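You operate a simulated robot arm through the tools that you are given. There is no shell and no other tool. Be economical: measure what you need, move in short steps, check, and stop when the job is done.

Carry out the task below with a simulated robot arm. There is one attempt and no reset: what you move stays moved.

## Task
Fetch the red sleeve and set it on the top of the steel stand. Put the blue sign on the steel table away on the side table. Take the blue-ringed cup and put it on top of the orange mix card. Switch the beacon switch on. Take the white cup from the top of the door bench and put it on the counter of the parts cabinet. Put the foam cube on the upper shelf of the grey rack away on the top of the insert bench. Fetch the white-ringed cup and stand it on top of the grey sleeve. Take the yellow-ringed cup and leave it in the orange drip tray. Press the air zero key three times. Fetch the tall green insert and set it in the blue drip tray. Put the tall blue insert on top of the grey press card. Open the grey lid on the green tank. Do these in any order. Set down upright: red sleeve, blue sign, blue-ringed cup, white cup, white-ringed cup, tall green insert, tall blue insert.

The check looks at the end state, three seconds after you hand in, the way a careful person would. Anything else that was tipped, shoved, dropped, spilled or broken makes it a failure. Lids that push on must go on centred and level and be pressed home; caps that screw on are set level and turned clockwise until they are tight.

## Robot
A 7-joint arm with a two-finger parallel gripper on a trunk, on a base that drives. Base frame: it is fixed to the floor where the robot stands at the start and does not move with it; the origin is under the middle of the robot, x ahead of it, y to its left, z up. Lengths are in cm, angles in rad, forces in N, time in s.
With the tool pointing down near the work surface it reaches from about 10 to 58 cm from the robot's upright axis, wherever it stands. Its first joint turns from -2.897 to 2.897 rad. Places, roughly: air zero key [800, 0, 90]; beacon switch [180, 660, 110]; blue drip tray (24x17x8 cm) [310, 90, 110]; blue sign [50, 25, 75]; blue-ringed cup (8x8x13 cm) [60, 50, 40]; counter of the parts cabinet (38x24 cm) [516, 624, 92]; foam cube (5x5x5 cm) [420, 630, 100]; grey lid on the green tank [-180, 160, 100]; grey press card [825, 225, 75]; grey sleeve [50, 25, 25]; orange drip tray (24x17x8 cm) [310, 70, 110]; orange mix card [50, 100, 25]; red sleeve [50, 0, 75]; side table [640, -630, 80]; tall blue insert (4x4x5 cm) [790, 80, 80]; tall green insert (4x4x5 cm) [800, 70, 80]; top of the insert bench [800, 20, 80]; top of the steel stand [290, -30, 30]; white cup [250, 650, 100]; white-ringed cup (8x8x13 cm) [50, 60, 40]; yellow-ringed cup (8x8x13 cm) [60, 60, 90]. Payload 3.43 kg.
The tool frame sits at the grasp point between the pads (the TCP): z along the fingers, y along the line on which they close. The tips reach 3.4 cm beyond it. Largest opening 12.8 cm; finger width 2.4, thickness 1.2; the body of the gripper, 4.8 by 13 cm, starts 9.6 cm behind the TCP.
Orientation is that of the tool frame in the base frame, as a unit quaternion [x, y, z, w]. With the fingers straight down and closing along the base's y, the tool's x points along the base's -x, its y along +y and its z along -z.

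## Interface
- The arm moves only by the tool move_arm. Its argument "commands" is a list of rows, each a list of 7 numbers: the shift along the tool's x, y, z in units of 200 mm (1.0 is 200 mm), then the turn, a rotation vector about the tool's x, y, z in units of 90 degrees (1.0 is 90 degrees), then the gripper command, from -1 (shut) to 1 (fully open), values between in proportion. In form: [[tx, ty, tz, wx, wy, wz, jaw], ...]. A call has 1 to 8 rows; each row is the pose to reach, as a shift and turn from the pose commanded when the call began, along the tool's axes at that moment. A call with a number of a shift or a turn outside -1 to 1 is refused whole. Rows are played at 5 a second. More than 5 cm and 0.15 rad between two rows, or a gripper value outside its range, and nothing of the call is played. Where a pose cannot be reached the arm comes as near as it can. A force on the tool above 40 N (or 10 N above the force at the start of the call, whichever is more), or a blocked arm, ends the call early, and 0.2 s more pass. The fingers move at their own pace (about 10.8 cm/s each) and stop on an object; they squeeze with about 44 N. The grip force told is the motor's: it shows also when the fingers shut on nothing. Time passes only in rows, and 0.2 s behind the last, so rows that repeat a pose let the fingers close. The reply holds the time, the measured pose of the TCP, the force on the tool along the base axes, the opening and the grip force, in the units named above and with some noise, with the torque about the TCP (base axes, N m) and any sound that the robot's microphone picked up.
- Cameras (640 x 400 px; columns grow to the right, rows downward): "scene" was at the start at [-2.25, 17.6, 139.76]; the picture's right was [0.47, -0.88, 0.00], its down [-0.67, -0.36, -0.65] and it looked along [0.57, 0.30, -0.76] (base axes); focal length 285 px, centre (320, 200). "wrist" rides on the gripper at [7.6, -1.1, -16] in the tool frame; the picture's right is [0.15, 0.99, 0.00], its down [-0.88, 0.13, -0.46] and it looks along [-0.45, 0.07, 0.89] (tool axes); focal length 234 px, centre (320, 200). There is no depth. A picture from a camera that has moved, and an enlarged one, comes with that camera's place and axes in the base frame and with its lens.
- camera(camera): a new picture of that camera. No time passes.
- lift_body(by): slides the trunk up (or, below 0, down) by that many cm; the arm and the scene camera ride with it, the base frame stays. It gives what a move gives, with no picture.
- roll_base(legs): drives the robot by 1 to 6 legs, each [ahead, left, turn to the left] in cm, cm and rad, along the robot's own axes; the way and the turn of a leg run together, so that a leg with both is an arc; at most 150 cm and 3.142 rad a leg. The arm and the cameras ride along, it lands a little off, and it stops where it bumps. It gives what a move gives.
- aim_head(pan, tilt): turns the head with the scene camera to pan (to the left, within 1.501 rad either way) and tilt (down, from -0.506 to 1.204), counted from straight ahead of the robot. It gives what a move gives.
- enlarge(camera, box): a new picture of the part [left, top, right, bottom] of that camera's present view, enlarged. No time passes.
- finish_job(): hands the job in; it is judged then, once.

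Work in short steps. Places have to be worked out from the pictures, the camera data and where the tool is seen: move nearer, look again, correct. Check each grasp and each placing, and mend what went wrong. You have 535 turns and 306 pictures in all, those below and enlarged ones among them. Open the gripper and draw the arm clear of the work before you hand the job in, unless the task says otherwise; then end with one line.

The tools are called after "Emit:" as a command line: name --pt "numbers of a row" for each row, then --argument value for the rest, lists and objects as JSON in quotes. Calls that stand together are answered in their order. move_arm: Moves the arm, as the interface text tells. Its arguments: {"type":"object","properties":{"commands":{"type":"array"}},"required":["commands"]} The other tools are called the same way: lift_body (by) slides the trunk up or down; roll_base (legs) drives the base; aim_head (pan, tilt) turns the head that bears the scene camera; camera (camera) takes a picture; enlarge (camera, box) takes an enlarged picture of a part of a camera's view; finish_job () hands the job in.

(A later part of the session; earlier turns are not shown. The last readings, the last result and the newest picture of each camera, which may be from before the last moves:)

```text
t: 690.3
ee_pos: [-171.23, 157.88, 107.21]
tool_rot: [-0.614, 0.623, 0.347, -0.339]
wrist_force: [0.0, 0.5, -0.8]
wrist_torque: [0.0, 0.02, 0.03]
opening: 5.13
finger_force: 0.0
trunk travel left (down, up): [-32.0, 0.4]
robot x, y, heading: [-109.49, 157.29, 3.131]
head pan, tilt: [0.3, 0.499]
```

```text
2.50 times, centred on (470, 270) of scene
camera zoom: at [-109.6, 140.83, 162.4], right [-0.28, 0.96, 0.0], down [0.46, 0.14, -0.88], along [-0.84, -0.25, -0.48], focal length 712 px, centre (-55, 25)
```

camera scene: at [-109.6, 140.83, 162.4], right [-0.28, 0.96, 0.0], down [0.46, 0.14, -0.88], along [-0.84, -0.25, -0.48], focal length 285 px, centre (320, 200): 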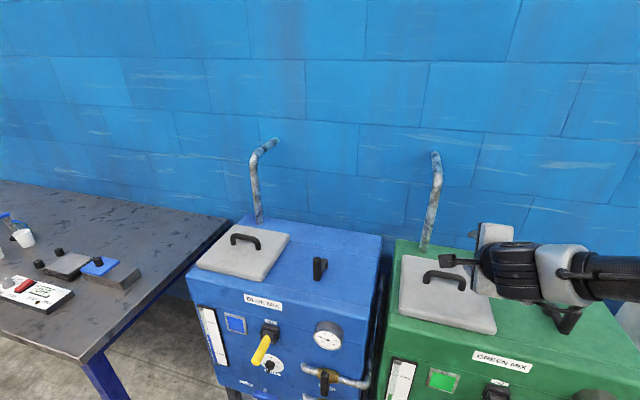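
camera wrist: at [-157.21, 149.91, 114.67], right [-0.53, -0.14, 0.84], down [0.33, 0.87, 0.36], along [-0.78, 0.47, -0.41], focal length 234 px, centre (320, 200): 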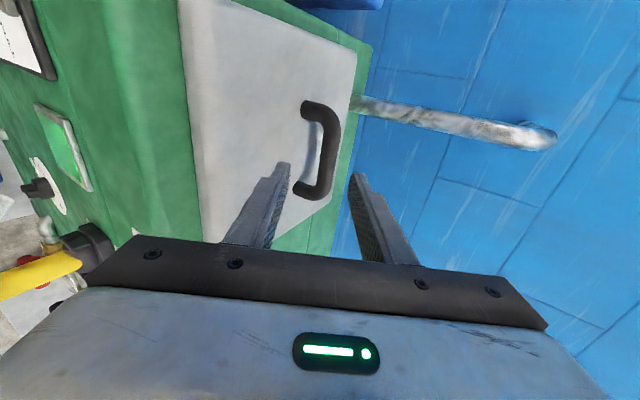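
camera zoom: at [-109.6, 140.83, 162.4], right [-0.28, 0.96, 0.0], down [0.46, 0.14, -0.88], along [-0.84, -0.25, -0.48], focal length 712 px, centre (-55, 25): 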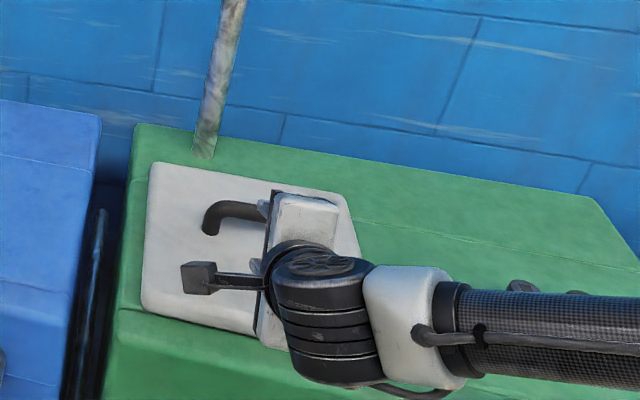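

Advance 8 cm so the bar comes between the fingers.

Emit:
move_arm --pt "0 0.025 0.1 0 0 0 -0.2" --pt "0 0.025 0.2 0 0 0 -0.2" --pt "0 0.025 0.3 0 0 0 -0.2" --pt "0 0.025 0.4 0 0 0 -0.2" --pt "0 0.025 0.4 0 0 0 -0.2"

Emit:
camera --camera "wrist"

```text
t: 691.5
ee_pos: [-178.47, 158.19, 103.42]
tool_rot: [-0.614, 0.622, 0.348, -0.339]
wrist_force: [0.1, -1.1, 0.4]
wrist_torque: [0.0, 0.01, 0.01]
opening: 5.11
finger_force: 0.1
trunk travel left (down, up): [-32.0, 0.4]
robot x, y, heading: [-109.6, 157.73, 3.129]
head pan, tilt: [0.3, 0.499]
```

```text
122 pictures are left
camera wrist: at [-164.41, 150.3, 110.87], right [-0.53, -0.14, 0.84], down [0.33, 0.87, 0.36], along [-0.78, 0.47, -0.41], focal length 234 px, centre (320, 200)
```

wrist: 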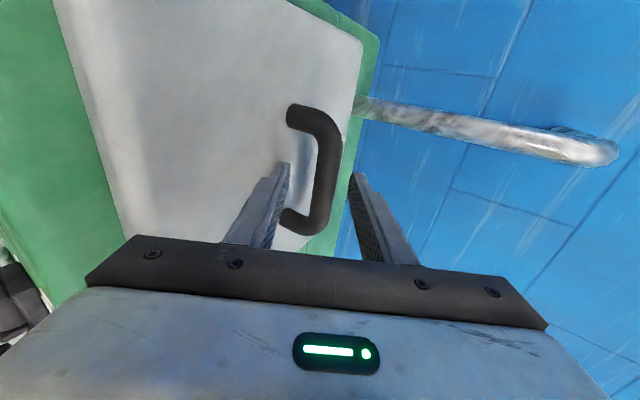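

Bar is within the jaws near the tips. Narrow the opening a little, advance 0.8 cm, then close.

Emit:
move_arm --pt "0 -0.015 0 0 0 0 -0.36" --pt "0 -0.015 0.02 0 0 0 -0.36" --pt "0 -0.015 0.04 0 0 0 -0.36" --pt "0 -0.015 0.04 0 0 0 -0.6" --pt "0 -0.015 0.04 0 0 0 -1" --pt "0 -0.015 0.04 0 0 0 -1" --pt "0 -0.015 0.04 0 0 0 -1"

Emit:
camera --camera "wrist"

```text
t: 693.2
ee_pos: [-179.17, 158.26, 103.49]
tool_rot: [-0.612, 0.619, 0.353, -0.343]
wrist_force: [1.4, -0.2, 4.3]
wrist_torque: [0.24, 0.05, -0.05]
opening: 1.97
finger_force: 44.7
trunk travel left (down, up): [-32.0, 0.4]
robot x, y, heading: [-109.61, 157.63, 3.133]
head pan, tilt: [0.3, 0.499]
stopped in row 7: the force on the tool passed its limit at 41 N (the readings are from after the stop); the commanded pose is now the measured one
```

```text
121 pictures are left
camera wrist: at [-165.05, 150.26, 110.66], right [-0.51, -0.14, 0.85], down [0.34, 0.87, 0.35], along [-0.79, 0.47, -0.4], focal length 234 px, centre (320, 200)
```

wrist: 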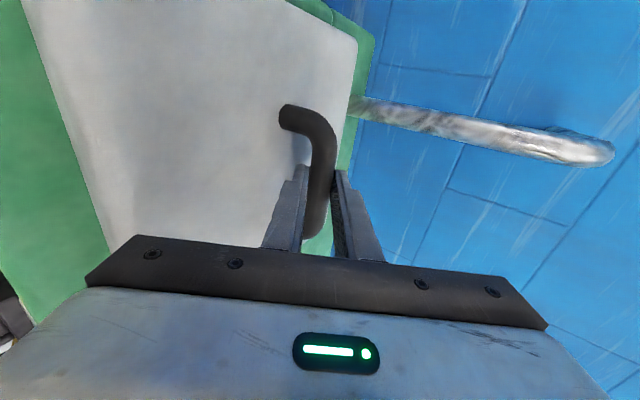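

Bar gripped (1.97). Lift 2.4 cm slowly and observe.

Emit:
move_arm --pt "0 0.02 -0.013 0 0 0 -1" --pt "0 0.04 -0.026 0 0 0 -1" --pt "0 0.06 -0.039 0 0 0 -1" --pt "0 0.08 -0.05 0 0 0 -1" --pt "0 0.1 -0.063 0 0 0 -1"

Emit:
camera --camera "wrist"

Emit:
enlarge --camera "scene" --box '[370, 190, 570, 350]'

```text
t: 694.4
ee_pos: [-179.34, 158.23, 105.38]
tool_rot: [-0.613, 0.621, 0.35, -0.34]
wrist_force: [-22.7, -1.1, -24.6]
wrist_torque: [0.15, -0.22, 0.25]
opening: 1.97
finger_force: 44.9
trunk travel left (down, up): [-32.0, 0.4]
robot x, y, heading: [-109.49, 157.65, 3.126]
head pan, tilt: [0.3, 0.499]
```

```text
120 pictures are left
camera wrist: at [-165.3, 150.29, 112.71], right [-0.52, -0.14, 0.84], down [0.34, 0.87, 0.35], along [-0.79, 0.47, -0.41], focal length 234 px, centre (320, 200)
```

wrist: 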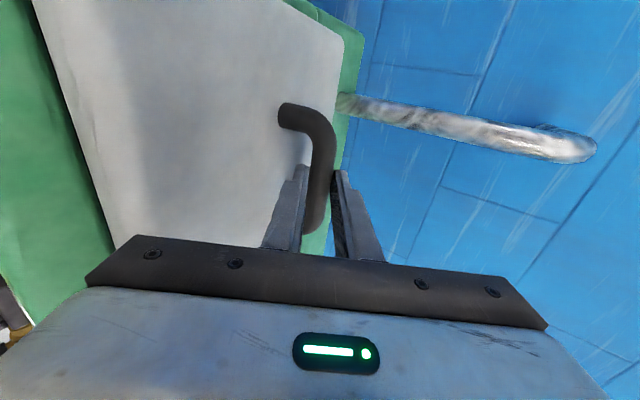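

```text
2.50 times, centred on (470, 270) of scene
camera zoom: at [-110.11, 140.81, 162.38], right [-0.28, 0.96, 0.0], down [0.46, 0.14, -0.88], along [-0.84, -0.25, -0.48], focal length 712 px, centre (-55, 25)
```

zoom: 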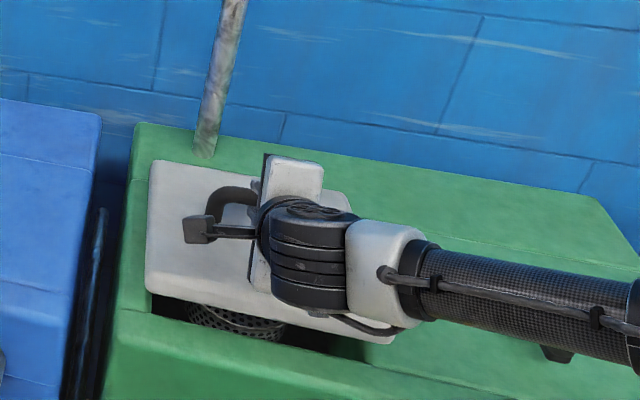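

The lid is hinged at the back (front edge rose). Rotate the tool together with the lid about the hinge (≈x −192.5, z 97) in small steps.

Emit:
move_arm --pt "0 0.039 0.002 0.032 0 0 -1" --pt "0 0.078 0.004 0.064 0 0 -1" --pt "0 0.117 0.01 0.095 0 0 -1" --pt "0 0.155 0.017 0.127 0 0 -1" --pt "0 0.193 0.027 0.159 0 0 -1" --pt "0 0.231 0.037 0.191 0 0 -1"

Emit:
enlarge --camera "scene" --box '[370, 190, 570, 350]'

```text
t: 695.8
ee_pos: [-182.43, 158.18, 109.09]
tool_rot: [-0.657, 0.666, 0.255, -0.244]
wrist_force: [-9.5, 1.7, -20.4]
wrist_torque: [0.94, -0.19, -0.11]
opening: 1.96
finger_force: 45.3
trunk travel left (down, up): [-32.0, 0.4]
robot x, y, heading: [-109.64, 157.4, 3.133]
head pan, tilt: [0.3, 0.499]
```

```text
2.50 times, centred on (470, 270) of scene
camera zoom: at [-109.95, 140.84, 162.4], right [-0.28, 0.96, 0.0], down [0.46, 0.14, -0.88], along [-0.84, -0.25, -0.48], focal length 712 px, centre (-55, 25)
```

zoom: 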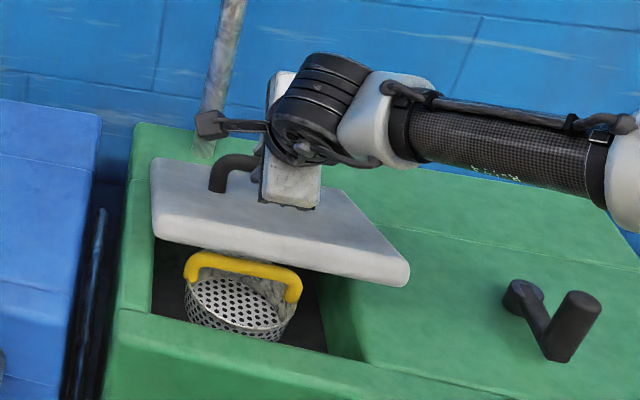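

Opening well. Continue rotating another 0.4 rad.

Emit:
move_arm --pt "0 0.04 0.003 0.032 0 0 -1" --pt "0 0.079 0.006 0.064 0 0 -1" --pt "0 0.118 0.012 0.095 0 0 -1" --pt "0 0.156 0.019 0.127 0 0 -1" --pt "0 0.194 0.03 0.159 0 0 -1" --pt "0 0.232 0.042 0.191 0 0 -1" --pt "0 0.269 0.056 0.223 0 0 -1" --pt "0 0.305 0.07 0.255 0 0 -1"

Emit:
enlarge --camera "scene" --box '[370, 170, 590, 350]'

```text
t: 697.6
ee_pos: [-187.9, 158.18, 112.08]
tool_rot: [-0.693, 0.703, 0.117, -0.111]
wrist_force: [-2.6, -1.9, -19.6]
wrist_torque: [1.23, -0.02, 0.52]
opening: 1.96
finger_force: 45.0
trunk travel left (down, up): [-32.0, 0.4]
robot x, y, heading: [-109.37, 157.8, 3.137]
head pan, tilt: [0.3, 0.499]
```

```text
2.22 times, centred on (480, 260) of scene
camera zoom: at [-109.88, 140.79, 162.39], right [-0.28, 0.96, 0.0], down [0.46, 0.14, -0.88], along [-0.84, -0.25, -0.48], focal length 633 px, centre (-36, 67)
```

zoom: 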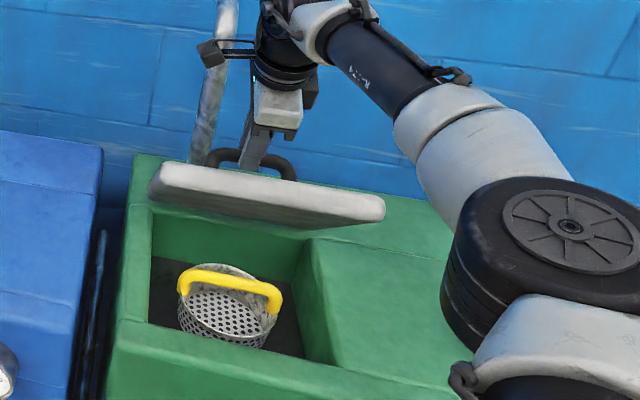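

Lid ≈52° open; measured forces suggest little gravity torque remains. Test whether it stays: loosen the grip slightly while still around the bar.

Emit:
move_arm --pt "0 0 0 0 0 0 -0.62" --pt "0 0 0 0 0 0 -0.55" --pt "0 0 0 0 0 0 -0.55" --pt "0 0 0 0 0 0 -0.55"

Emit:
enlarge --camera "scene" --box '[370, 170, 590, 350]'

Emit:
camera --camera "wrist"

```text
t: 698.6
ee_pos: [-187.71, 158.24, 112.41]
tool_rot: [-0.692, 0.703, 0.118, -0.11]
wrist_force: [0.4, -0.5, -1.2]
wrist_torque: [-0.02, -0.03, 0.0]
opening: 2.88
finger_force: 0.0
trunk travel left (down, up): [-32.0, 0.4]
robot x, y, heading: [-109.72, 157.7, 3.13]
head pan, tilt: [0.3, 0.499]
```

```text
2.22 times, centred on (480, 260) of scene
camera zoom: at [-109.61, 140.83, 162.4], right [-0.28, 0.96, 0.0], down [0.46, 0.14, -0.88], along [-0.84, -0.25, -0.48], focal length 633 px, centre (-36, 67)
```

zoom: 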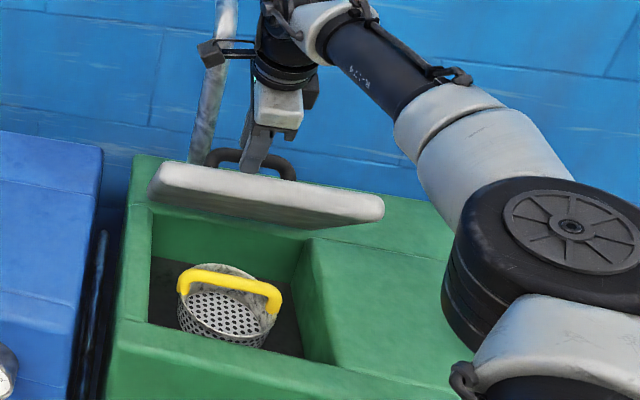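

```text
115 pictures are left
camera wrist: at [-181.65, 150.44, 127.08], right [-0.94, -0.13, 0.31], down [0.04, 0.88, 0.48], along [-0.34, 0.46, -0.82], focal length 234 px, centre (320, 200)
```

wrist: 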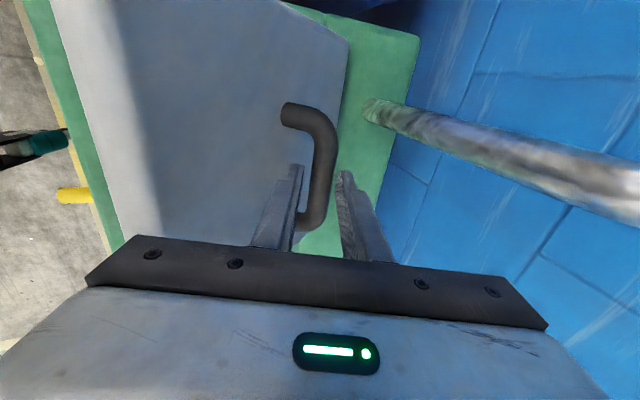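

The lid stays put by itself at ~52°. Withdraw the fingers upward, then push it further open from below.

Emit:
move_arm --pt "0 0 -0.1 0 0 0 -0.55" --pt "0 0 -0.25 0 0 0 -0.55" --pt "0 0 -0.45 0 0 0 -0.55" --pt "0 0 -0.65 0 0 0 -0.55" --pt "0 0 -0.85 0 0 0 -0.55"

Emit:
camera --camera "scene"

```text
t: 699.8
ee_pos: [-182.15, 158.02, 128.27]
tool_rot: [-0.693, 0.703, 0.118, -0.111]
wrist_force: [0.2, -0.6, 0.2]
wrist_torque: [-0.02, 0.0, -0.02]
opening: 2.86
finger_force: 0.1
trunk travel left (down, up): [-32.0, 0.4]
robot x, y, heading: [-109.53, 157.45, 3.132]
head pan, tilt: [0.3, 0.499]
```

```text
114 pictures are left
camera scene: at [-109.58, 140.82, 162.39], right [-0.28, 0.96, 0.0], down [0.46, 0.14, -0.88], along [-0.84, -0.25, -0.48], focal length 285 px, centre (320, 200)
```

scene: 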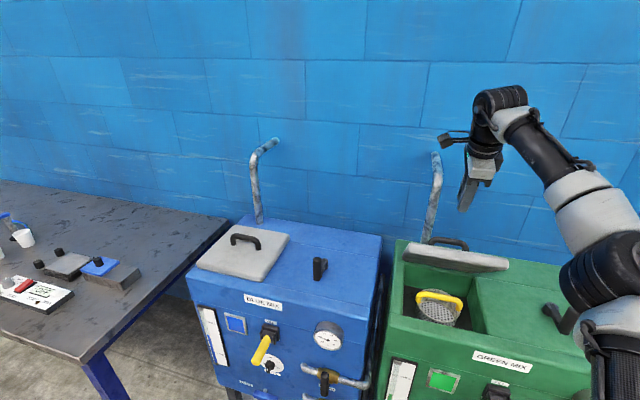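

Back the base 32 cm, then tilt the tool forward again with fingers closed.

Emit:
roll_base --legs '[[-32, 0, 0]]'

Emit:
move_arm --pt "0 0 0.03 -0.09 0 0 -1" --pt "0 -0.02 0.08 -0.18 0 0 -1" --pt "0 -0.04 0.15 -0.27 0 0 -1" --pt "0 -0.06 0.22 -0.36 0 0 -1" --pt "0 -0.08 0.3 -0.44 0 0 -1" --pt "0 -0.08 0.35 -0.44 0 0 -1"

Emit:
camera --camera "wrist"

```text
t: 701.9
ee_pos: [-150.63, 157.58, 128.43]
tool_rot: [-0.693, 0.702, 0.118, -0.111]
wrist_force: [-0.5, -0.6, -0.2]
wrist_torque: [0.0, -0.01, 0.02]
opening: 2.87
finger_force: 0.0
trunk travel left (down, up): [-32.0, 0.4]
robot x, y, heading: [-78.06, 157.16, 3.127]
head pan, tilt: [0.3, 0.499]
```

```text
t: 703.3
ee_pos: [-151.44, 157.77, 121.02]
tool_rot: [-0.615, 0.62, 0.348, -0.34]
wrist_force: [0.2, 0.4, 0.4]
wrist_torque: [0.02, 0.0, -0.01]
opening: 0.0
finger_force: 32.8
trunk travel left (down, up): [-32.0, 0.4]
robot x, y, heading: [-78.17, 157.26, 3.13]
head pan, tilt: [0.3, 0.499]
```

```text
113 pictures are left
camera wrist: at [-137.25, 149.81, 128.42], right [-0.52, -0.14, 0.84], down [0.33, 0.87, 0.36], along [-0.79, 0.46, -0.41], focal length 234 px, centre (320, 200)
```

wrist: 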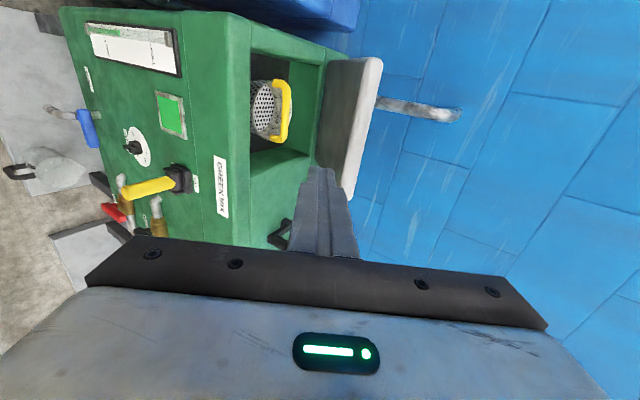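

Retract 10 cm, drive forward 30, then push the lid back with the arm.

Emit:
move_arm --pt "0 -0.13 -0.21 0 0 0 -1" --pt "0 -0.265 -0.424 0 0 0 -1" --pt "0 -0.265 -0.424 0 0 0 -1"

Emit:
roll_base --legs '[[30, 0, 0.008]]'

Emit:
move_arm --pt "0 0.05 0.085 0 0 0 -1" --pt "0 0.106 0.17 0 0 0 -1" --pt "0 0.16 0.254 0 0 0 -1" --pt "0 0.212 0.34 0 0 0 -1"

Emit:
camera --camera "scene"

```text
refused: row 2 steps farther than a row can; nothing moved
```

```text
t: 705.3
ee_pos: [-181.21, 157.32, 121.03]
tool_rot: [-0.616, 0.62, 0.347, -0.341]
wrist_force: [0.2, -0.5, 0.3]
wrist_torque: [0.02, 0.06, -0.02]
opening: 0.01
finger_force: 33.1
trunk travel left (down, up): [-32.0, 0.4]
robot x, y, heading: [-107.94, 157.4, 3.136]
head pan, tilt: [0.3, 0.499]
```

```text
t: 706.3
ee_pos: [-189.28, 157.29, 121.12]
tool_rot: [-0.617, 0.618, 0.348, -0.341]
wrist_force: [-1.1, -0.2, -0.1]
wrist_torque: [-0.02, 0.03, 0.01]
opening: 0.0
finger_force: 32.5
trunk travel left (down, up): [-32.0, 0.4]
robot x, y, heading: [-108.06, 157.21, 3.141]
head pan, tilt: [0.3, 0.499]
```

```text
112 pictures are left
camera scene: at [-107.76, 140.66, 162.39], right [-0.29, 0.96, 0.0], down [0.46, 0.14, -0.88], along [-0.84, -0.26, -0.48], focal length 285 px, centre (320, 200)
```

scene: 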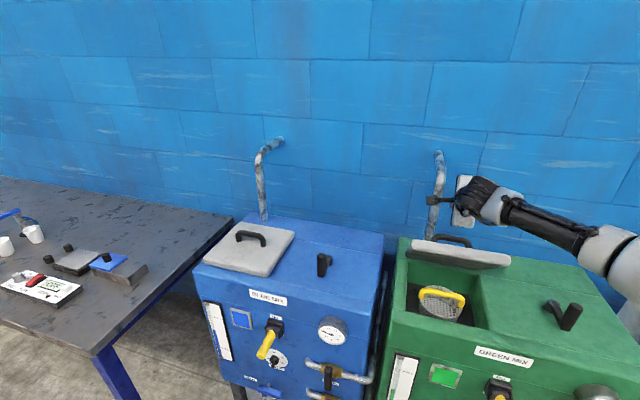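

The tool passed above the lid's edge without touching. Zoom to see the geometry.

Emit:
enlarge --camera "scene" --box '[380, 150, 580, 330]'

Emit:
camera --camera "wrist"

```text
2.22 times, centred on (480, 240) of scene
camera zoom: at [-107.76, 140.66, 162.39], right [-0.29, 0.96, 0.0], down [0.46, 0.14, -0.88], along [-0.84, -0.26, -0.48], focal length 633 px, centre (-36, 111)
```

zoom: 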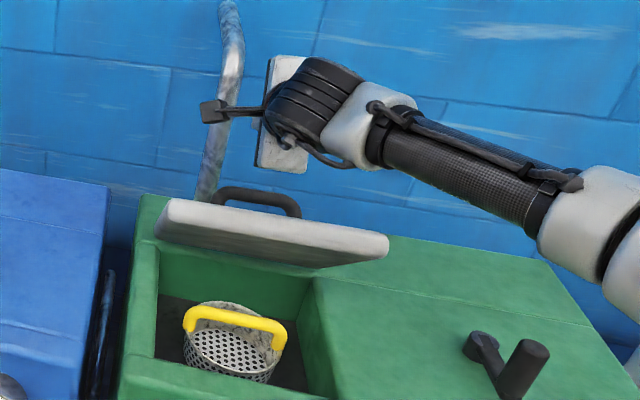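

```text
110 pictures are left
camera wrist: at [-175.13, 149.61, 128.54], right [-0.52, -0.15, 0.84], down [0.32, 0.88, 0.36], along [-0.79, 0.46, -0.41], focal length 234 px, centre (320, 200)
```

wrist: 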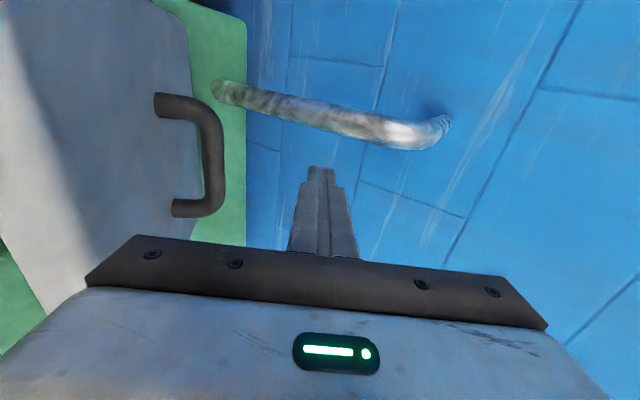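

The lid (≈45° now) has its front edge at ≈(−173.5, 113.5). Back the base, roll the gripper back to horizontal, lower, and push from beneath.

Emit:
roll_base --legs '[[-30, 0, 0]]'

Emit:
move_arm --pt "0 0 0 0 0 -0.09 -1" --pt "0 0 0 0 0 -0.18 -1" --pt "0 0 0 0 0 -0.27 -1" --pt "0 0 0 0 0 -0.36 -1" --pt "0 0 0 0 0 -0.45 -1" --pt "0 0 0 0 0 -0.54 -1" --pt "0 0 0 0 0 -0.63 -1" --pt "0 0 0 0 0 -0.72 -1"

Emit:
move_arm --pt "0 0 0 0 0 -0.07 -1" --pt "0 0 0 0 0 -0.14 -1" --pt "0 0 0 0 0 -0.21 -1" --pt "0 0 0 0 0 -0.28 -1" --pt "0 0 0 0 0 -0.28 -1"

Emit:
camera --camera "wrist"

```text
t: 708.4
ee_pos: [-159.28, 157.8, 121.2]
tool_rot: [-0.615, 0.62, 0.348, -0.34]
wrist_force: [0.6, -0.6, 1.6]
wrist_torque: [0.0, 0.0, -0.01]
opening: 0.0
finger_force: 32.8
trunk travel left (down, up): [-32.0, 0.4]
robot x, y, heading: [-78.07, 157.22, 3.131]
head pan, tilt: [0.3, 0.499]
```

```text
t: 710.2
ee_pos: [-159.3, 157.7, 121.1]
tool_rot: [0.852, -0.194, -0.476, 0.1]
wrist_force: [-0.5, -1.0, -0.6]
wrist_torque: [-0.02, 0.01, -0.07]
opening: 0.0
finger_force: 32.9
trunk travel left (down, up): [-32.0, 0.4]
robot x, y, heading: [-77.91, 157.32, 3.136]
head pan, tilt: [0.3, 0.499]
```

```text
t: 711.4
ee_pos: [-159.27, 157.74, 121.11]
tool_rot: [0.874, -0.003, -0.487, -0.006]
wrist_force: [-0.2, 0.2, 0.6]
wrist_torque: [0.01, -0.02, -0.04]
opening: 0.01
finger_force: 33.3
trunk travel left (down, up): [-32.0, 0.4]
robot x, y, heading: [-78.19, 157.18, 3.13]
head pan, tilt: [0.3, 0.499]
```

```text
109 pictures are left
camera wrist: at [-141.63, 158.53, 123.09], right [0.07, -0.99, -0.13], down [-0.08, -0.14, 0.99], along [-0.99, -0.05, -0.09], focal length 234 px, centre (320, 200)
```

wrist: 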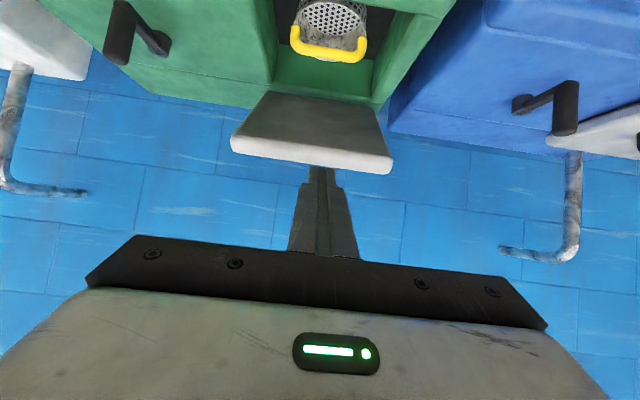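

Now I see the lid's underside (hinge ≈x −188, front edge ≈(−172.8, 113.5)). Lower to z≈109 while retracting, then drive in and push.

Emit:
move_arm --pt "0.08 0 -0.13 0 0 0 -1" --pt "0.16 0 -0.26 0 0 0 -1" --pt "0.24 0 -0.39 0 0 0 -1" --pt "0.318 0 -0.509 0 0 0 -1" --pt "0.5 0 -0.39 0 0 0 -1" --pt "0.68 0 -0.28 0 0 0 -1" --pt "0.84 0 -0.183 0 0 0 -1" --pt "0.84 0 -0.183 0 0 0 -1"

Emit:
roll_base --legs '[[28, 0, 0.008]]'

Emit:
camera --camera "wrist"

```text
t: 713.2
ee_pos: [-147.37, 157.66, 108.47]
tool_rot: [0.873, -0.003, -0.487, -0.005]
wrist_force: [0.2, 0.3, -0.3]
wrist_torque: [-0.01, -0.01, -0.03]
opening: 0.0
finger_force: 33.0
trunk travel left (down, up): [-32.0, 0.4]
robot x, y, heading: [-77.8, 157.41, 3.135]
head pan, tilt: [0.3, 0.499]
```

```text
t: 715.1
ee_pos: [-175.54, 157.11, 108.56]
tool_rot: [0.874, 0.0, -0.486, -0.004]
wrist_force: [0.4, 0.5, 0.3]
wrist_torque: [0.0, 0.03, 0.02]
opening: 0.01
finger_force: 32.5
trunk travel left (down, up): [-32.0, 0.4]
robot x, y, heading: [-105.7, 157.51, -3.14]
head pan, tilt: [0.3, 0.499]
```

```text
108 pictures are left
camera wrist: at [-157.88, 158.05, 110.49], right [0.07, -0.99, -0.13], down [-0.08, -0.14, 0.99], along [-0.99, -0.06, -0.09], focal length 234 px, centre (320, 200)
```

wrist: 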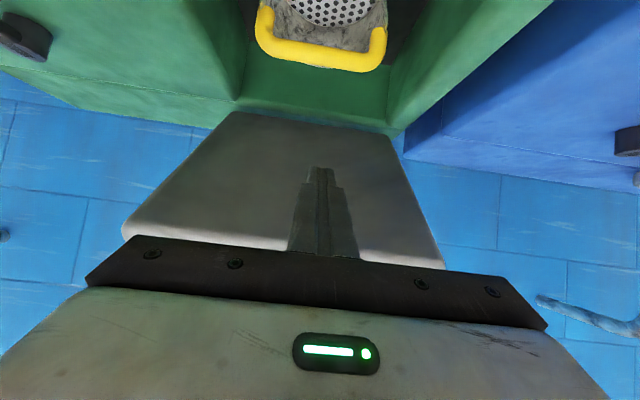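

Tip is under the lid. Push toward −x in small steps.

Emit:
move_arm --pt "-0.04 0 0.064 0 0 0 -1" --pt "-0.08 0 0.127 0 0 0 -1" --pt "-0.12 0 0.19 0 0 0 -1" --pt "-0.16 0 0.254 0 0 0 -1" --pt "-0.2 0 0.32 0 0 0 -1" --pt "-0.24 0 0.38 0 0 0 -1"

Emit:
camera --camera "wrist"

Emit:
camera --camera "scene"

```text
t: 716.5
ee_pos: [-184.5, 156.99, 108.61]
tool_rot: [0.873, 0.0, -0.487, -0.004]
wrist_force: [1.4, -0.8, -0.1]
wrist_torque: [0.0, 0.01, -0.01]
opening: 0.0
finger_force: 33.8
trunk travel left (down, up): [-32.0, 0.4]
robot x, y, heading: [-106.29, 157.13, -3.138]
head pan, tilt: [0.3, 0.499]
```

```text
107 pictures are left
camera wrist: at [-166.91, 158.0, 110.59], right [0.07, -0.99, -0.13], down [-0.08, -0.14, 0.99], along [-0.99, -0.06, -0.09], focal length 234 px, centre (320, 200)
```

wrist: 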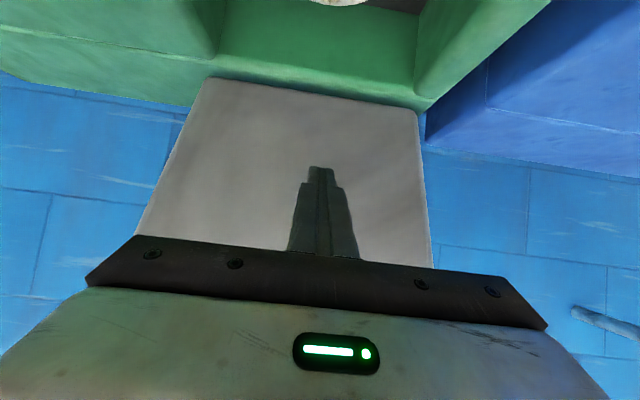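

```text
106 pictures are left
camera scene: at [-105.77, 140.61, 162.39], right [-0.3, 0.95, 0.0], down [0.46, 0.14, -0.88], along [-0.84, -0.26, -0.48], focal length 285 px, centre (320, 200)
```

scene: 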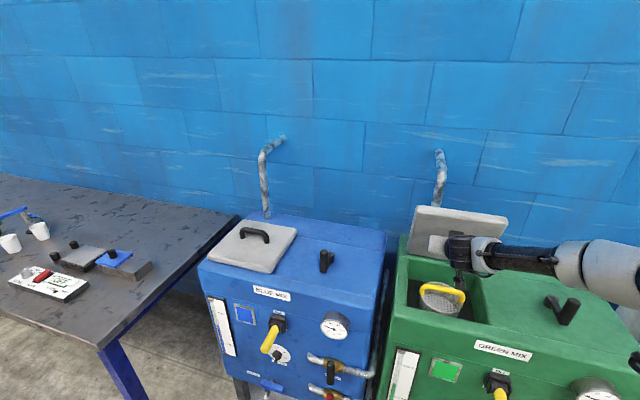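

Lid ≈75°. Push a bit more until it stops.

Emit:
move_arm --pt "-0.03 0 0.05 0 0 0 -1" --pt "-0.06 0 0.095 0 0 0 -1" --pt "-0.09 0 0.143 0 0 0 -1" --pt "-0.12 0 0.19 0 0 0 -1" --pt "-0.14 0 0.22 0 0 0 -1"

Emit:
camera --camera "scene"

```text
t: 717.7
ee_pos: [-189.77, 157.33, 108.72]
tool_rot: [0.874, 0.0, -0.487, -0.004]
wrist_force: [2.1, -1.3, 1.8]
wrist_torque: [-0.02, 0.01, 0.05]
opening: 0.0
finger_force: 33.5
trunk travel left (down, up): [-32.0, 0.4]
robot x, y, heading: [-106.3, 157.56, -3.139]
head pan, tilt: [0.3, 0.499]
```

```text
105 pictures are left
camera scene: at [-105.75, 140.6, 162.39], right [-0.3, 0.95, 0.0], down [0.46, 0.14, -0.88], along [-0.84, -0.26, -0.48], focal length 285 px, centre (320, 200)
```

scene: 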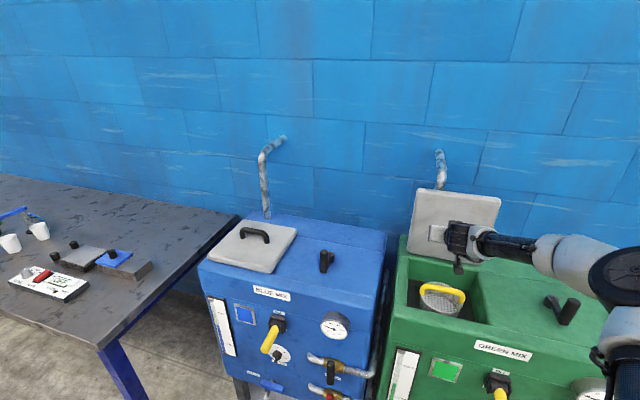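

Lid is at/past vertical. Withdraw and check it stays.

Emit:
move_arm --pt "0.1 0 -0.16 0 0 0 -1" --pt "0.2 0 -0.32 0 0 0 -1" --pt "0.3 0 -0.48 0 0 0 -1" --pt "0.4 0 -0.64 0 0 0 -1"

Emit:
roll_base --legs '[[-50, 0, 0]]'

Emit:
camera --camera "scene"

```text
t: 718.7
ee_pos: [-174.74, 157.36, 108.8]
tool_rot: [0.873, 0.0, -0.487, -0.004]
wrist_force: [0.2, 0.2, 0.4]
wrist_torque: [0.02, 0.0, 0.02]
opening: 0.0
finger_force: 32.9
trunk travel left (down, up): [-32.0, 0.4]
robot x, y, heading: [-106.08, 157.39, -3.137]
head pan, tilt: [0.3, 0.499]
```

```text
t: 721.6
ee_pos: [-126.99, 157.56, 108.71]
tool_rot: [0.874, -0.004, -0.486, -0.006]
wrist_force: [-0.6, -0.4, 0.3]
wrist_torque: [0.0, -0.02, 0.0]
opening: 0.0
finger_force: 33.1
trunk travel left (down, up): [-32.0, 0.4]
robot x, y, heading: [-58.64, 157.01, 3.13]
head pan, tilt: [0.3, 0.499]
```

```text
104 pictures are left
camera scene: at [-58.07, 140.44, 162.4], right [-0.29, 0.96, 0.0], down [0.46, 0.14, -0.88], along [-0.84, -0.25, -0.48], focal length 285 px, centre (320, 200)
```

scene: 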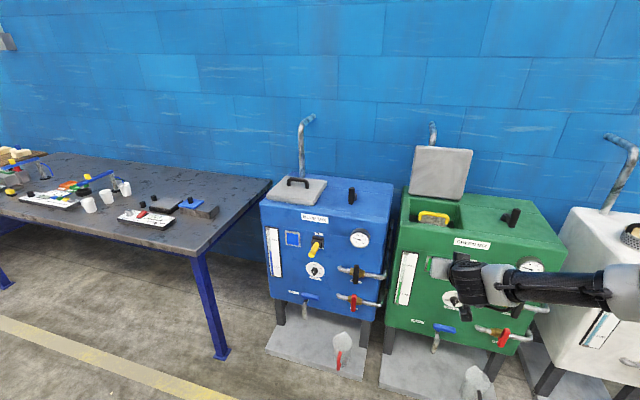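

Lid stays open. Now the blue sign: turn around and go to the front of the steel table near y≈15.

Emit:
roll_base --legs '[[0, 0, -1.56], [0, 0, -1.565], [0, -70, 0], [0, -70, 0], [38, 0, 0]]'

Emit:
camera --camera "wrist"

Emit:
aim_head --pan 0.2 --tilt 0.7

Emit:
camera --camera "scene"

```text
t: 745.2
ee_pos: [43.54, 14.6, 108.76]
tool_rot: [0.018, 0.874, -0.014, 0.486]
wrist_force: [-0.4, 0.3, -0.5]
wrist_torque: [0.02, 0.03, 0.01]
opening: 0.0
finger_force: 32.7
trunk travel left (down, up): [-32.0, 0.4]
robot x, y, heading: [-24.82, 17.48, -0.039]
head pan, tilt: [0.3, 0.499]
```

```text
103 pictures are left
camera wrist: at [26.0, 14.18, 110.65], right [-0.03, 0.99, -0.13], down [0.08, 0.13, 0.99], along [1.0, 0.02, -0.09], focal length 234 px, centre (320, 200)
```

wrist: 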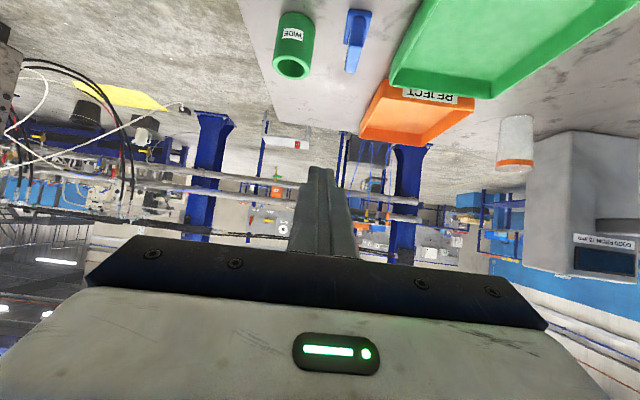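

```text
t: 745.9
ee_pos: [43.52, 14.59, 108.74]
tool_rot: [0.018, 0.874, -0.014, 0.486]
wrist_force: [-0.2, -0.9, -0.3]
wrist_torque: [-0.01, -0.03, -0.07]
opening: 0.0
finger_force: 32.9
trunk travel left (down, up): [-32.0, 0.4]
robot x, y, heading: [-25.38, 17.42, -0.039]
head pan, tilt: [0.201, 0.7]
```

```text
102 pictures are left
camera scene: at [-25.34, 33.01, 160.63], right [0.16, -0.99, 0.0], down [-0.64, -0.1, -0.77], along [0.76, 0.12, -0.64], focal length 285 px, centre (320, 200)
```

scene: 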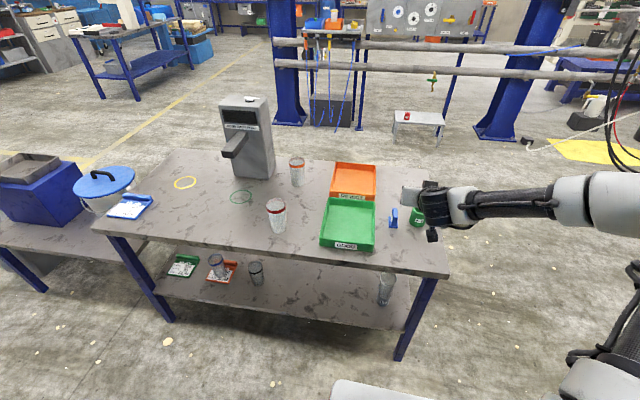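

Emit:
enlarge --camera "scene" --box '[340, 180, 460, 260]'

Emit:
enlarge --camera "wrist" --box '[240, 0, 440, 130]'

```text
5.00 times, centred on (400, 220) of scene
camera zoom: at [-25.34, 33.01, 160.63], right [0.16, -0.99, 0.0], down [-0.64, -0.1, -0.77], along [0.76, 0.12, -0.64], focal length 1424 px, centre (-80, 100)
```

zoom: 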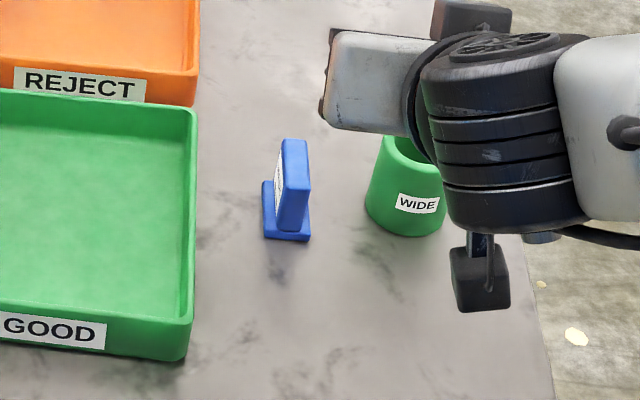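

```text
3.08 times, centred on (340, 65) of wrist
camera zoom: at [25.99, 14.17, 110.66], right [-0.03, 0.99, -0.13], down [0.08, 0.13, 0.99], along [1.0, 0.02, -0.09], focal length 720 px, centre (258, 615)
```

zoom: 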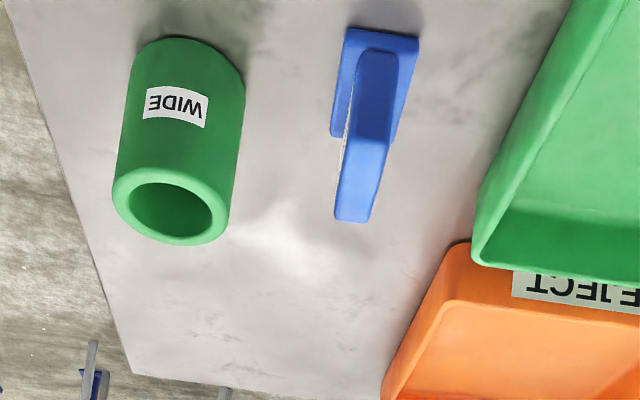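

Sign's upright plate lies in the x–z plane at y≈17, x≈60; closing along y fits. Move up and pre-position.

Emit:
roll_base --legs '[[9, 0, 0.039]]'

Emit:
move_arm --pt "0.15 0 0.094 0 0 0 -0.15" --pt "0.32 0 0.2 0 0 0 -0.15" --pt "0.49 0 0.306 0 0 0 -0.15" --pt "0.65 0 0.41 0 0 0 -0.15" --pt "0.74 0 0.46 0 0 0 -0.15" --pt "0.74 0 0.46 0 0 0 -0.15"

Emit:
camera --camera "wrist"

```text
t: 747.0
ee_pos: [52.67, 17.3, 108.71]
tool_rot: [-0.001, 0.874, -0.003, 0.487]
wrist_force: [0.4, -0.5, 0.6]
wrist_torque: [0.0, 0.03, -0.02]
opening: 0.0
finger_force: 33.3
trunk travel left (down, up): [-32.0, 0.4]
robot x, y, heading: [-15.96, 17.08, 0.003]
head pan, tilt: [0.201, 0.7]
```

```text
t: 748.5
ee_pos: [52.94, 17.02, 91.15]
tool_rot: [0.0, 0.874, -0.004, 0.486]
wrist_force: [-0.6, 0.4, 0.3]
wrist_torque: [0.02, -0.01, -0.01]
opening: 5.43
finger_force: 0.1
trunk travel left (down, up): [-32.0, 0.4]
robot x, y, heading: [-15.75, 17.19, 0.005]
head pan, tilt: [0.201, 0.7]
```

```text
99 pictures are left
camera wrist: at [35.36, 15.98, 93.15], right [-0.07, 0.99, -0.13], down [0.08, 0.14, 0.99], along [0.99, 0.06, -0.09], focal length 234 px, centre (320, 200)
```

wrist: 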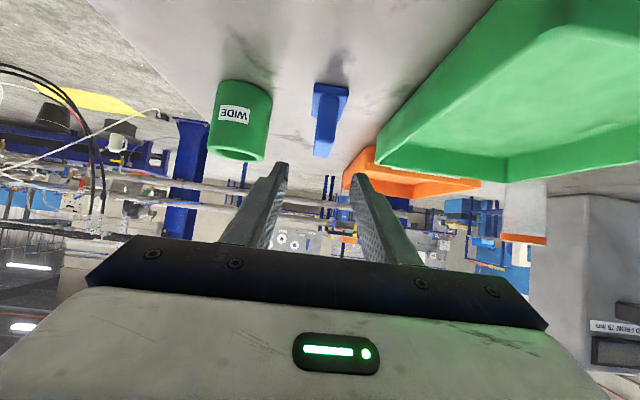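

Advance to the plate (TCP ≈ (60, 17.3, 84.3)) and view.

Emit:
move_arm --pt "0.05 0.012 0.15 0 0 0 -0.15" --pt "0.1 0.012 0.3 0 0 0 -0.15" --pt "0.102 0.012 0.4 0 0 0 -0.15" --pt "0.102 0.012 0.4826 0 0 0 -0.15" --pt "0.102 0.012 0.4826 0 0 0 -0.15"

Emit:
camera --camera "wrist"

```text
t: 749.6
ee_pos: [58.58, 17.3, 85.77]
tool_rot: [-0.001, 0.874, -0.003, 0.487]
wrist_force: [0.1, -0.2, 0.7]
wrist_torque: [-0.01, 0.01, 0.01]
opening: 5.46
finger_force: 0.0
out of reach, approached as far as the arm can: row 3, 4, 5
trunk travel left (down, up): [-32.0, 0.4]
robot x, y, heading: [-16.08, 17.22, 0.003]
head pan, tilt: [0.201, 0.7]
```

```text
98 pictures are left
camera wrist: at [41.04, 16.15, 87.7], right [-0.07, 0.99, -0.13], down [0.08, 0.14, 0.99], along [0.99, 0.06, -0.09], focal length 234 px, centre (320, 200)
```

wrist: 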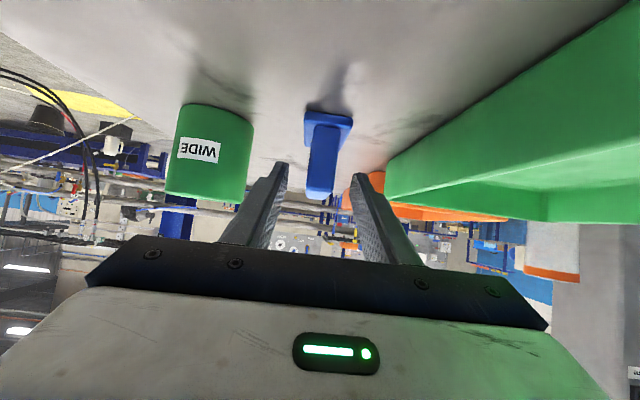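

Reach-limited; pull back 5 cm, drive base 6 cm forward, then lower into place.

Emit:
move_arm --pt "0.066 0 -0.106 0 0 0 -0.15" --pt "0.13 0 -0.21 0 0 0 -0.15"

Emit:
roll_base --legs '[[6, 0, 0]]'

Emit:
camera --camera "wrist"

```text
t: 750.2
ee_pos: [53.62, 17.17, 85.84]
tool_rot: [-0.001, 0.873, -0.003, 0.487]
wrist_force: [-0.6, -0.1, -0.4]
wrist_torque: [0.0, 0.0, 0.01]
opening: 5.43
finger_force: 0.1
trunk travel left (down, up): [-32.0, 0.4]
robot x, y, heading: [-16.28, 16.76, 0.006]
head pan, tilt: [0.201, 0.7]
```

```text
t: 751.2
ee_pos: [59.5, 17.22, 85.73]
tool_rot: [-0.002, 0.874, -0.003, 0.487]
wrist_force: [-0.2, 0.2, -0.4]
wrist_torque: [-0.02, 0.03, 0.0]
opening: 5.46
finger_force: 0.1
trunk travel left (down, up): [-32.0, 0.4]
robot x, y, heading: [-10.44, 16.79, 0.0]
head pan, tilt: [0.201, 0.7]
```

```text
97 pictures are left
camera wrist: at [42.05, 16.09, 87.7], right [-0.07, 0.99, -0.13], down [0.08, 0.14, 0.99], along [0.99, 0.06, -0.09], focal length 234 px, centre (320, 200)
```

wrist: 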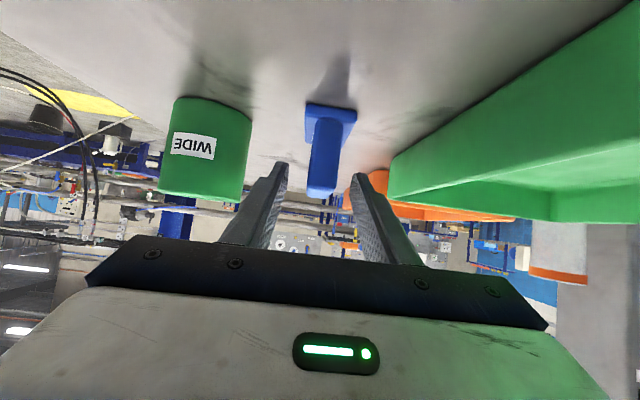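

Lower 1.3 cm and close.

Emit:
move_arm --pt "0.03 0.005 0.025 0 0 0 -0.15" --pt "0.05 0.005 0.05 0 0 0 -0.15" --pt "0.05 0.005 0.05 0 0 0 -0.5" --pt "0.05 0.005 0.05 0 0 0 -1" --pt "0.05 0.005 0.05 0 0 0 -1" --pt "0.05 0.005 0.05 0 0 0 -1"

Emit:
move_arm --pt "-0.042 0 -0.027 0 0 0 -1" --pt "-0.09 0 -0.056 0 0 0 -1" --pt "-0.13 0 -0.08 0 0 0 -1"

Emit:
camera --camera "wrist"

```text
t: 752.6
ee_pos: [59.87, 17.24, 84.37]
tool_rot: [-0.001, 0.874, -0.003, 0.486]
wrist_force: [0.2, -0.4, 1.0]
wrist_torque: [0.01, -0.02, -0.01]
opening: 1.88
finger_force: 44.0
trunk travel left (down, up): [-32.0, 0.4]
robot x, y, heading: [-10.26, 17.07, 0.002]
head pan, tilt: [0.201, 0.7]
```

```text
t: 753.4
ee_pos: [59.93, 17.33, 87.25]
tool_rot: [0.0, 0.873, -0.004, 0.487]
wrist_force: [-0.1, 0.2, -1.1]
wrist_torque: [-0.03, 0.0, 0.0]
opening: 1.9
finger_force: 43.9
trunk travel left (down, up): [-32.0, 0.4]
robot x, y, heading: [-9.97, 17.23, 0.003]
head pan, tilt: [0.201, 0.7]
```

```text
96 pictures are left
camera wrist: at [42.4, 16.13, 89.25], right [-0.07, 0.99, -0.13], down [0.08, 0.14, 0.99], along [0.99, 0.06, -0.09], focal length 234 px, centre (320, 200)
```

wrist: 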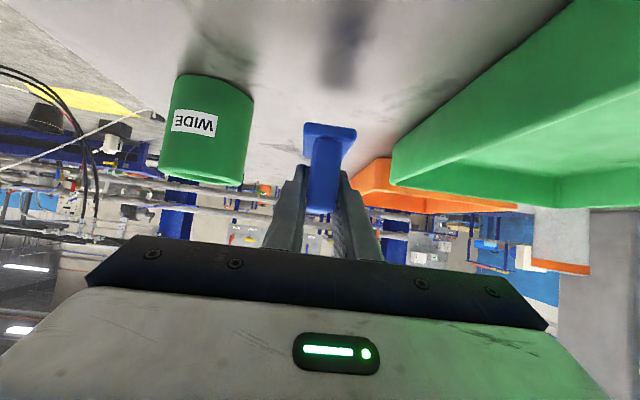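

Held. Lift, back off, move right of the table and turn to face −y for a look at the route.

Emit:
move_arm --pt "-0.15 0 -0.094 0 0 0 -1" --pt "-0.32 0 -0.2 0 0 0 -1" --pt "-0.5 0 -0.31 0 0 0 -1" --pt "-0.68 0 -0.425 0 0 0 -1"

Emit:
roll_base --legs '[[-25, 0, 0], [0, -100, 0], [0, 0, -1.57]]'

Emit:
aim_head --pan 0.35 --tilt 0.25

Emit:
camera --camera "scene"

Emit:
aim_head --pan 1.1 --tilt 0.25

Emit:
camera --camera "scene"

```text
t: 754.4
ee_pos: [59.69, 17.37, 103.32]
tool_rot: [-0.001, 0.874, -0.004, 0.486]
wrist_force: [-0.5, 0.7, -0.7]
wrist_torque: [-0.04, -0.02, 0.01]
opening: 1.92
finger_force: 43.8
trunk travel left (down, up): [-32.0, 0.4]
robot x, y, heading: [-10.0, 17.06, 0.0]
head pan, tilt: [0.201, 0.7]
```

```text
t: 769.6
ee_pos: [-29.26, -152.65, 103.33]
tool_rot: [0.601, 0.634, -0.338, 0.351]
wrist_force: [-0.2, 0.6, -0.4]
wrist_torque: [0.0, -0.01, 0.0]
opening: 1.92
finger_force: 43.9
trunk travel left (down, up): [-32.0, 0.4]
robot x, y, heading: [-32.9, -83.43, -1.519]
head pan, tilt: [0.201, 0.7]
```

```text
t: 770.5
ee_pos: [-29.34, -152.69, 103.34]
tool_rot: [0.602, 0.633, -0.338, 0.35]
wrist_force: [0.5, -0.1, -0.9]
wrist_torque: [0.03, 0.0, 0.0]
opening: 1.88
finger_force: 43.7
trunk travel left (down, up): [-32.0, 0.4]
robot x, y, heading: [-32.78, -82.94, -1.523]
head pan, tilt: [0.351, 0.25]
```

```text
95 pictures are left
camera scene: at [-15.96, -81.83, 164.7], right [-0.92, -0.39, 0.0], down [-0.1, 0.23, -0.97], along [0.38, -0.89, -0.25], focal length 285 px, centre (320, 200)
```

scene: 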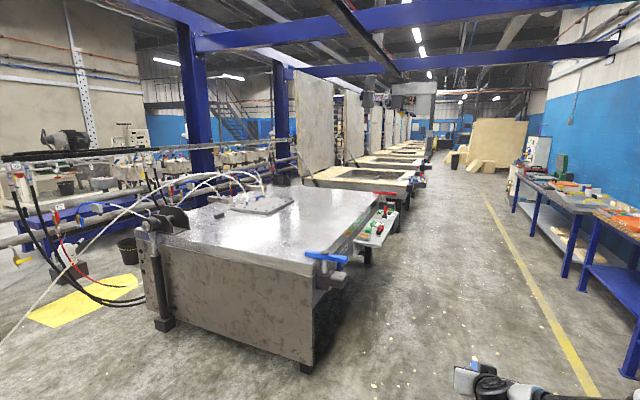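

```text
t: 771.6
ee_pos: [-29.16, -152.64, 103.36]
tool_rot: [0.601, 0.634, -0.337, 0.35]
wrist_force: [0.2, 0.3, -0.2]
wrist_torque: [0.0, -0.01, 0.02]
opening: 1.91
finger_force: 43.9
trunk travel left (down, up): [-32.0, 0.4]
robot x, y, heading: [-33.0, -82.71, -1.524]
head pan, tilt: [1.1, 0.25]
```

```text
94 pictures are left
camera scene: at [-11.09, -77.04, 164.71], right [-0.41, -0.91, 0.0], down [-0.23, 0.1, -0.97], along [0.89, -0.39, -0.25], focal length 285 px, centre (320, 200)
```

scene: 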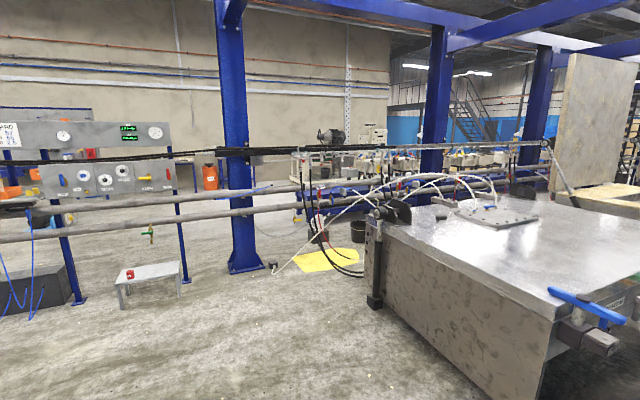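

The side table is on the far side of the rails; go back around via y≈250, x≈690. First leg.

Emit:
roll_base --legs '[[0, 0, 1.52], [115, 0, 0], [113, 0, 0], [0, 105, 0], [0, 105, 0], [0, 110, 0]]'

```text
t: 816.5
ee_pos: [255.91, 234.54, 103.29]
tool_rot: [-0.027, 0.874, 0.012, 0.486]
wrist_force: [-0.6, -0.2, -1.2]
wrist_torque: [-0.02, -0.01, -0.04]
opening: 1.9
finger_force: 44.0
trunk travel left (down, up): [-32.0, 0.4]
robot x, y, heading: [186.05, 230.01, 0.067]
head pan, tilt: [1.1, 0.25]
```

Emit:
roll_base --legs '[[0, 18, -0.067], [125, 0, 0], [125, 0, 0], [125, 0, 0], [110, 0, 0]]'

Emit:
aim_head --pan -1.2 --tilt 0.2

Emit:
camera --camera "scene"

```text
t: 841.6
ee_pos: [732.68, 237.3, 103.29]
tool_rot: [0.018, 0.873, -0.014, 0.486]
wrist_force: [0.6, 0.3, -0.9]
wrist_torque: [-0.02, -0.01, -0.04]
opening: 1.89
finger_force: 43.8
trunk travel left (down, up): [-32.0, 0.4]
robot x, y, heading: [662.83, 240.31, -0.043]
head pan, tilt: [1.1, 0.25]
```

```text
t: 843.7
ee_pos: [732.66, 237.24, 103.29]
tool_rot: [0.018, 0.874, -0.013, 0.486]
wrist_force: [0.3, 0.8, -0.1]
wrist_torque: [0.02, 0.03, -0.03]
opening: 1.91
finger_force: 44.0
trunk travel left (down, up): [-32.0, 0.4]
robot x, y, heading: [663.23, 240.44, -0.044]
head pan, tilt: [-1.201, 0.201]
```

```text
93 pictures are left
camera scene: at [657.46, 245.55, 165.17], right [-0.95, -0.32, 0.0], down [-0.06, 0.19, -0.98], along [0.32, -0.93, -0.2], focal length 285 px, centre (320, 200)
```

scene: 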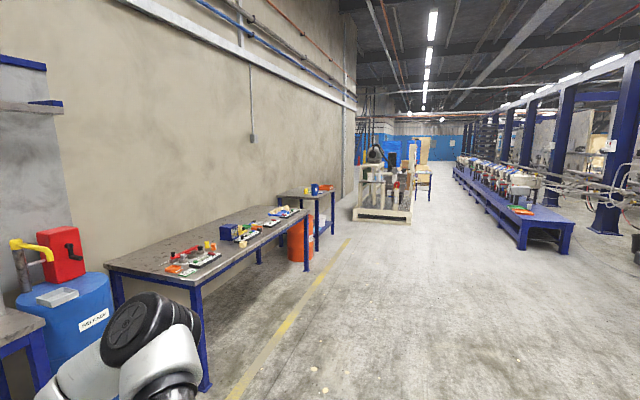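

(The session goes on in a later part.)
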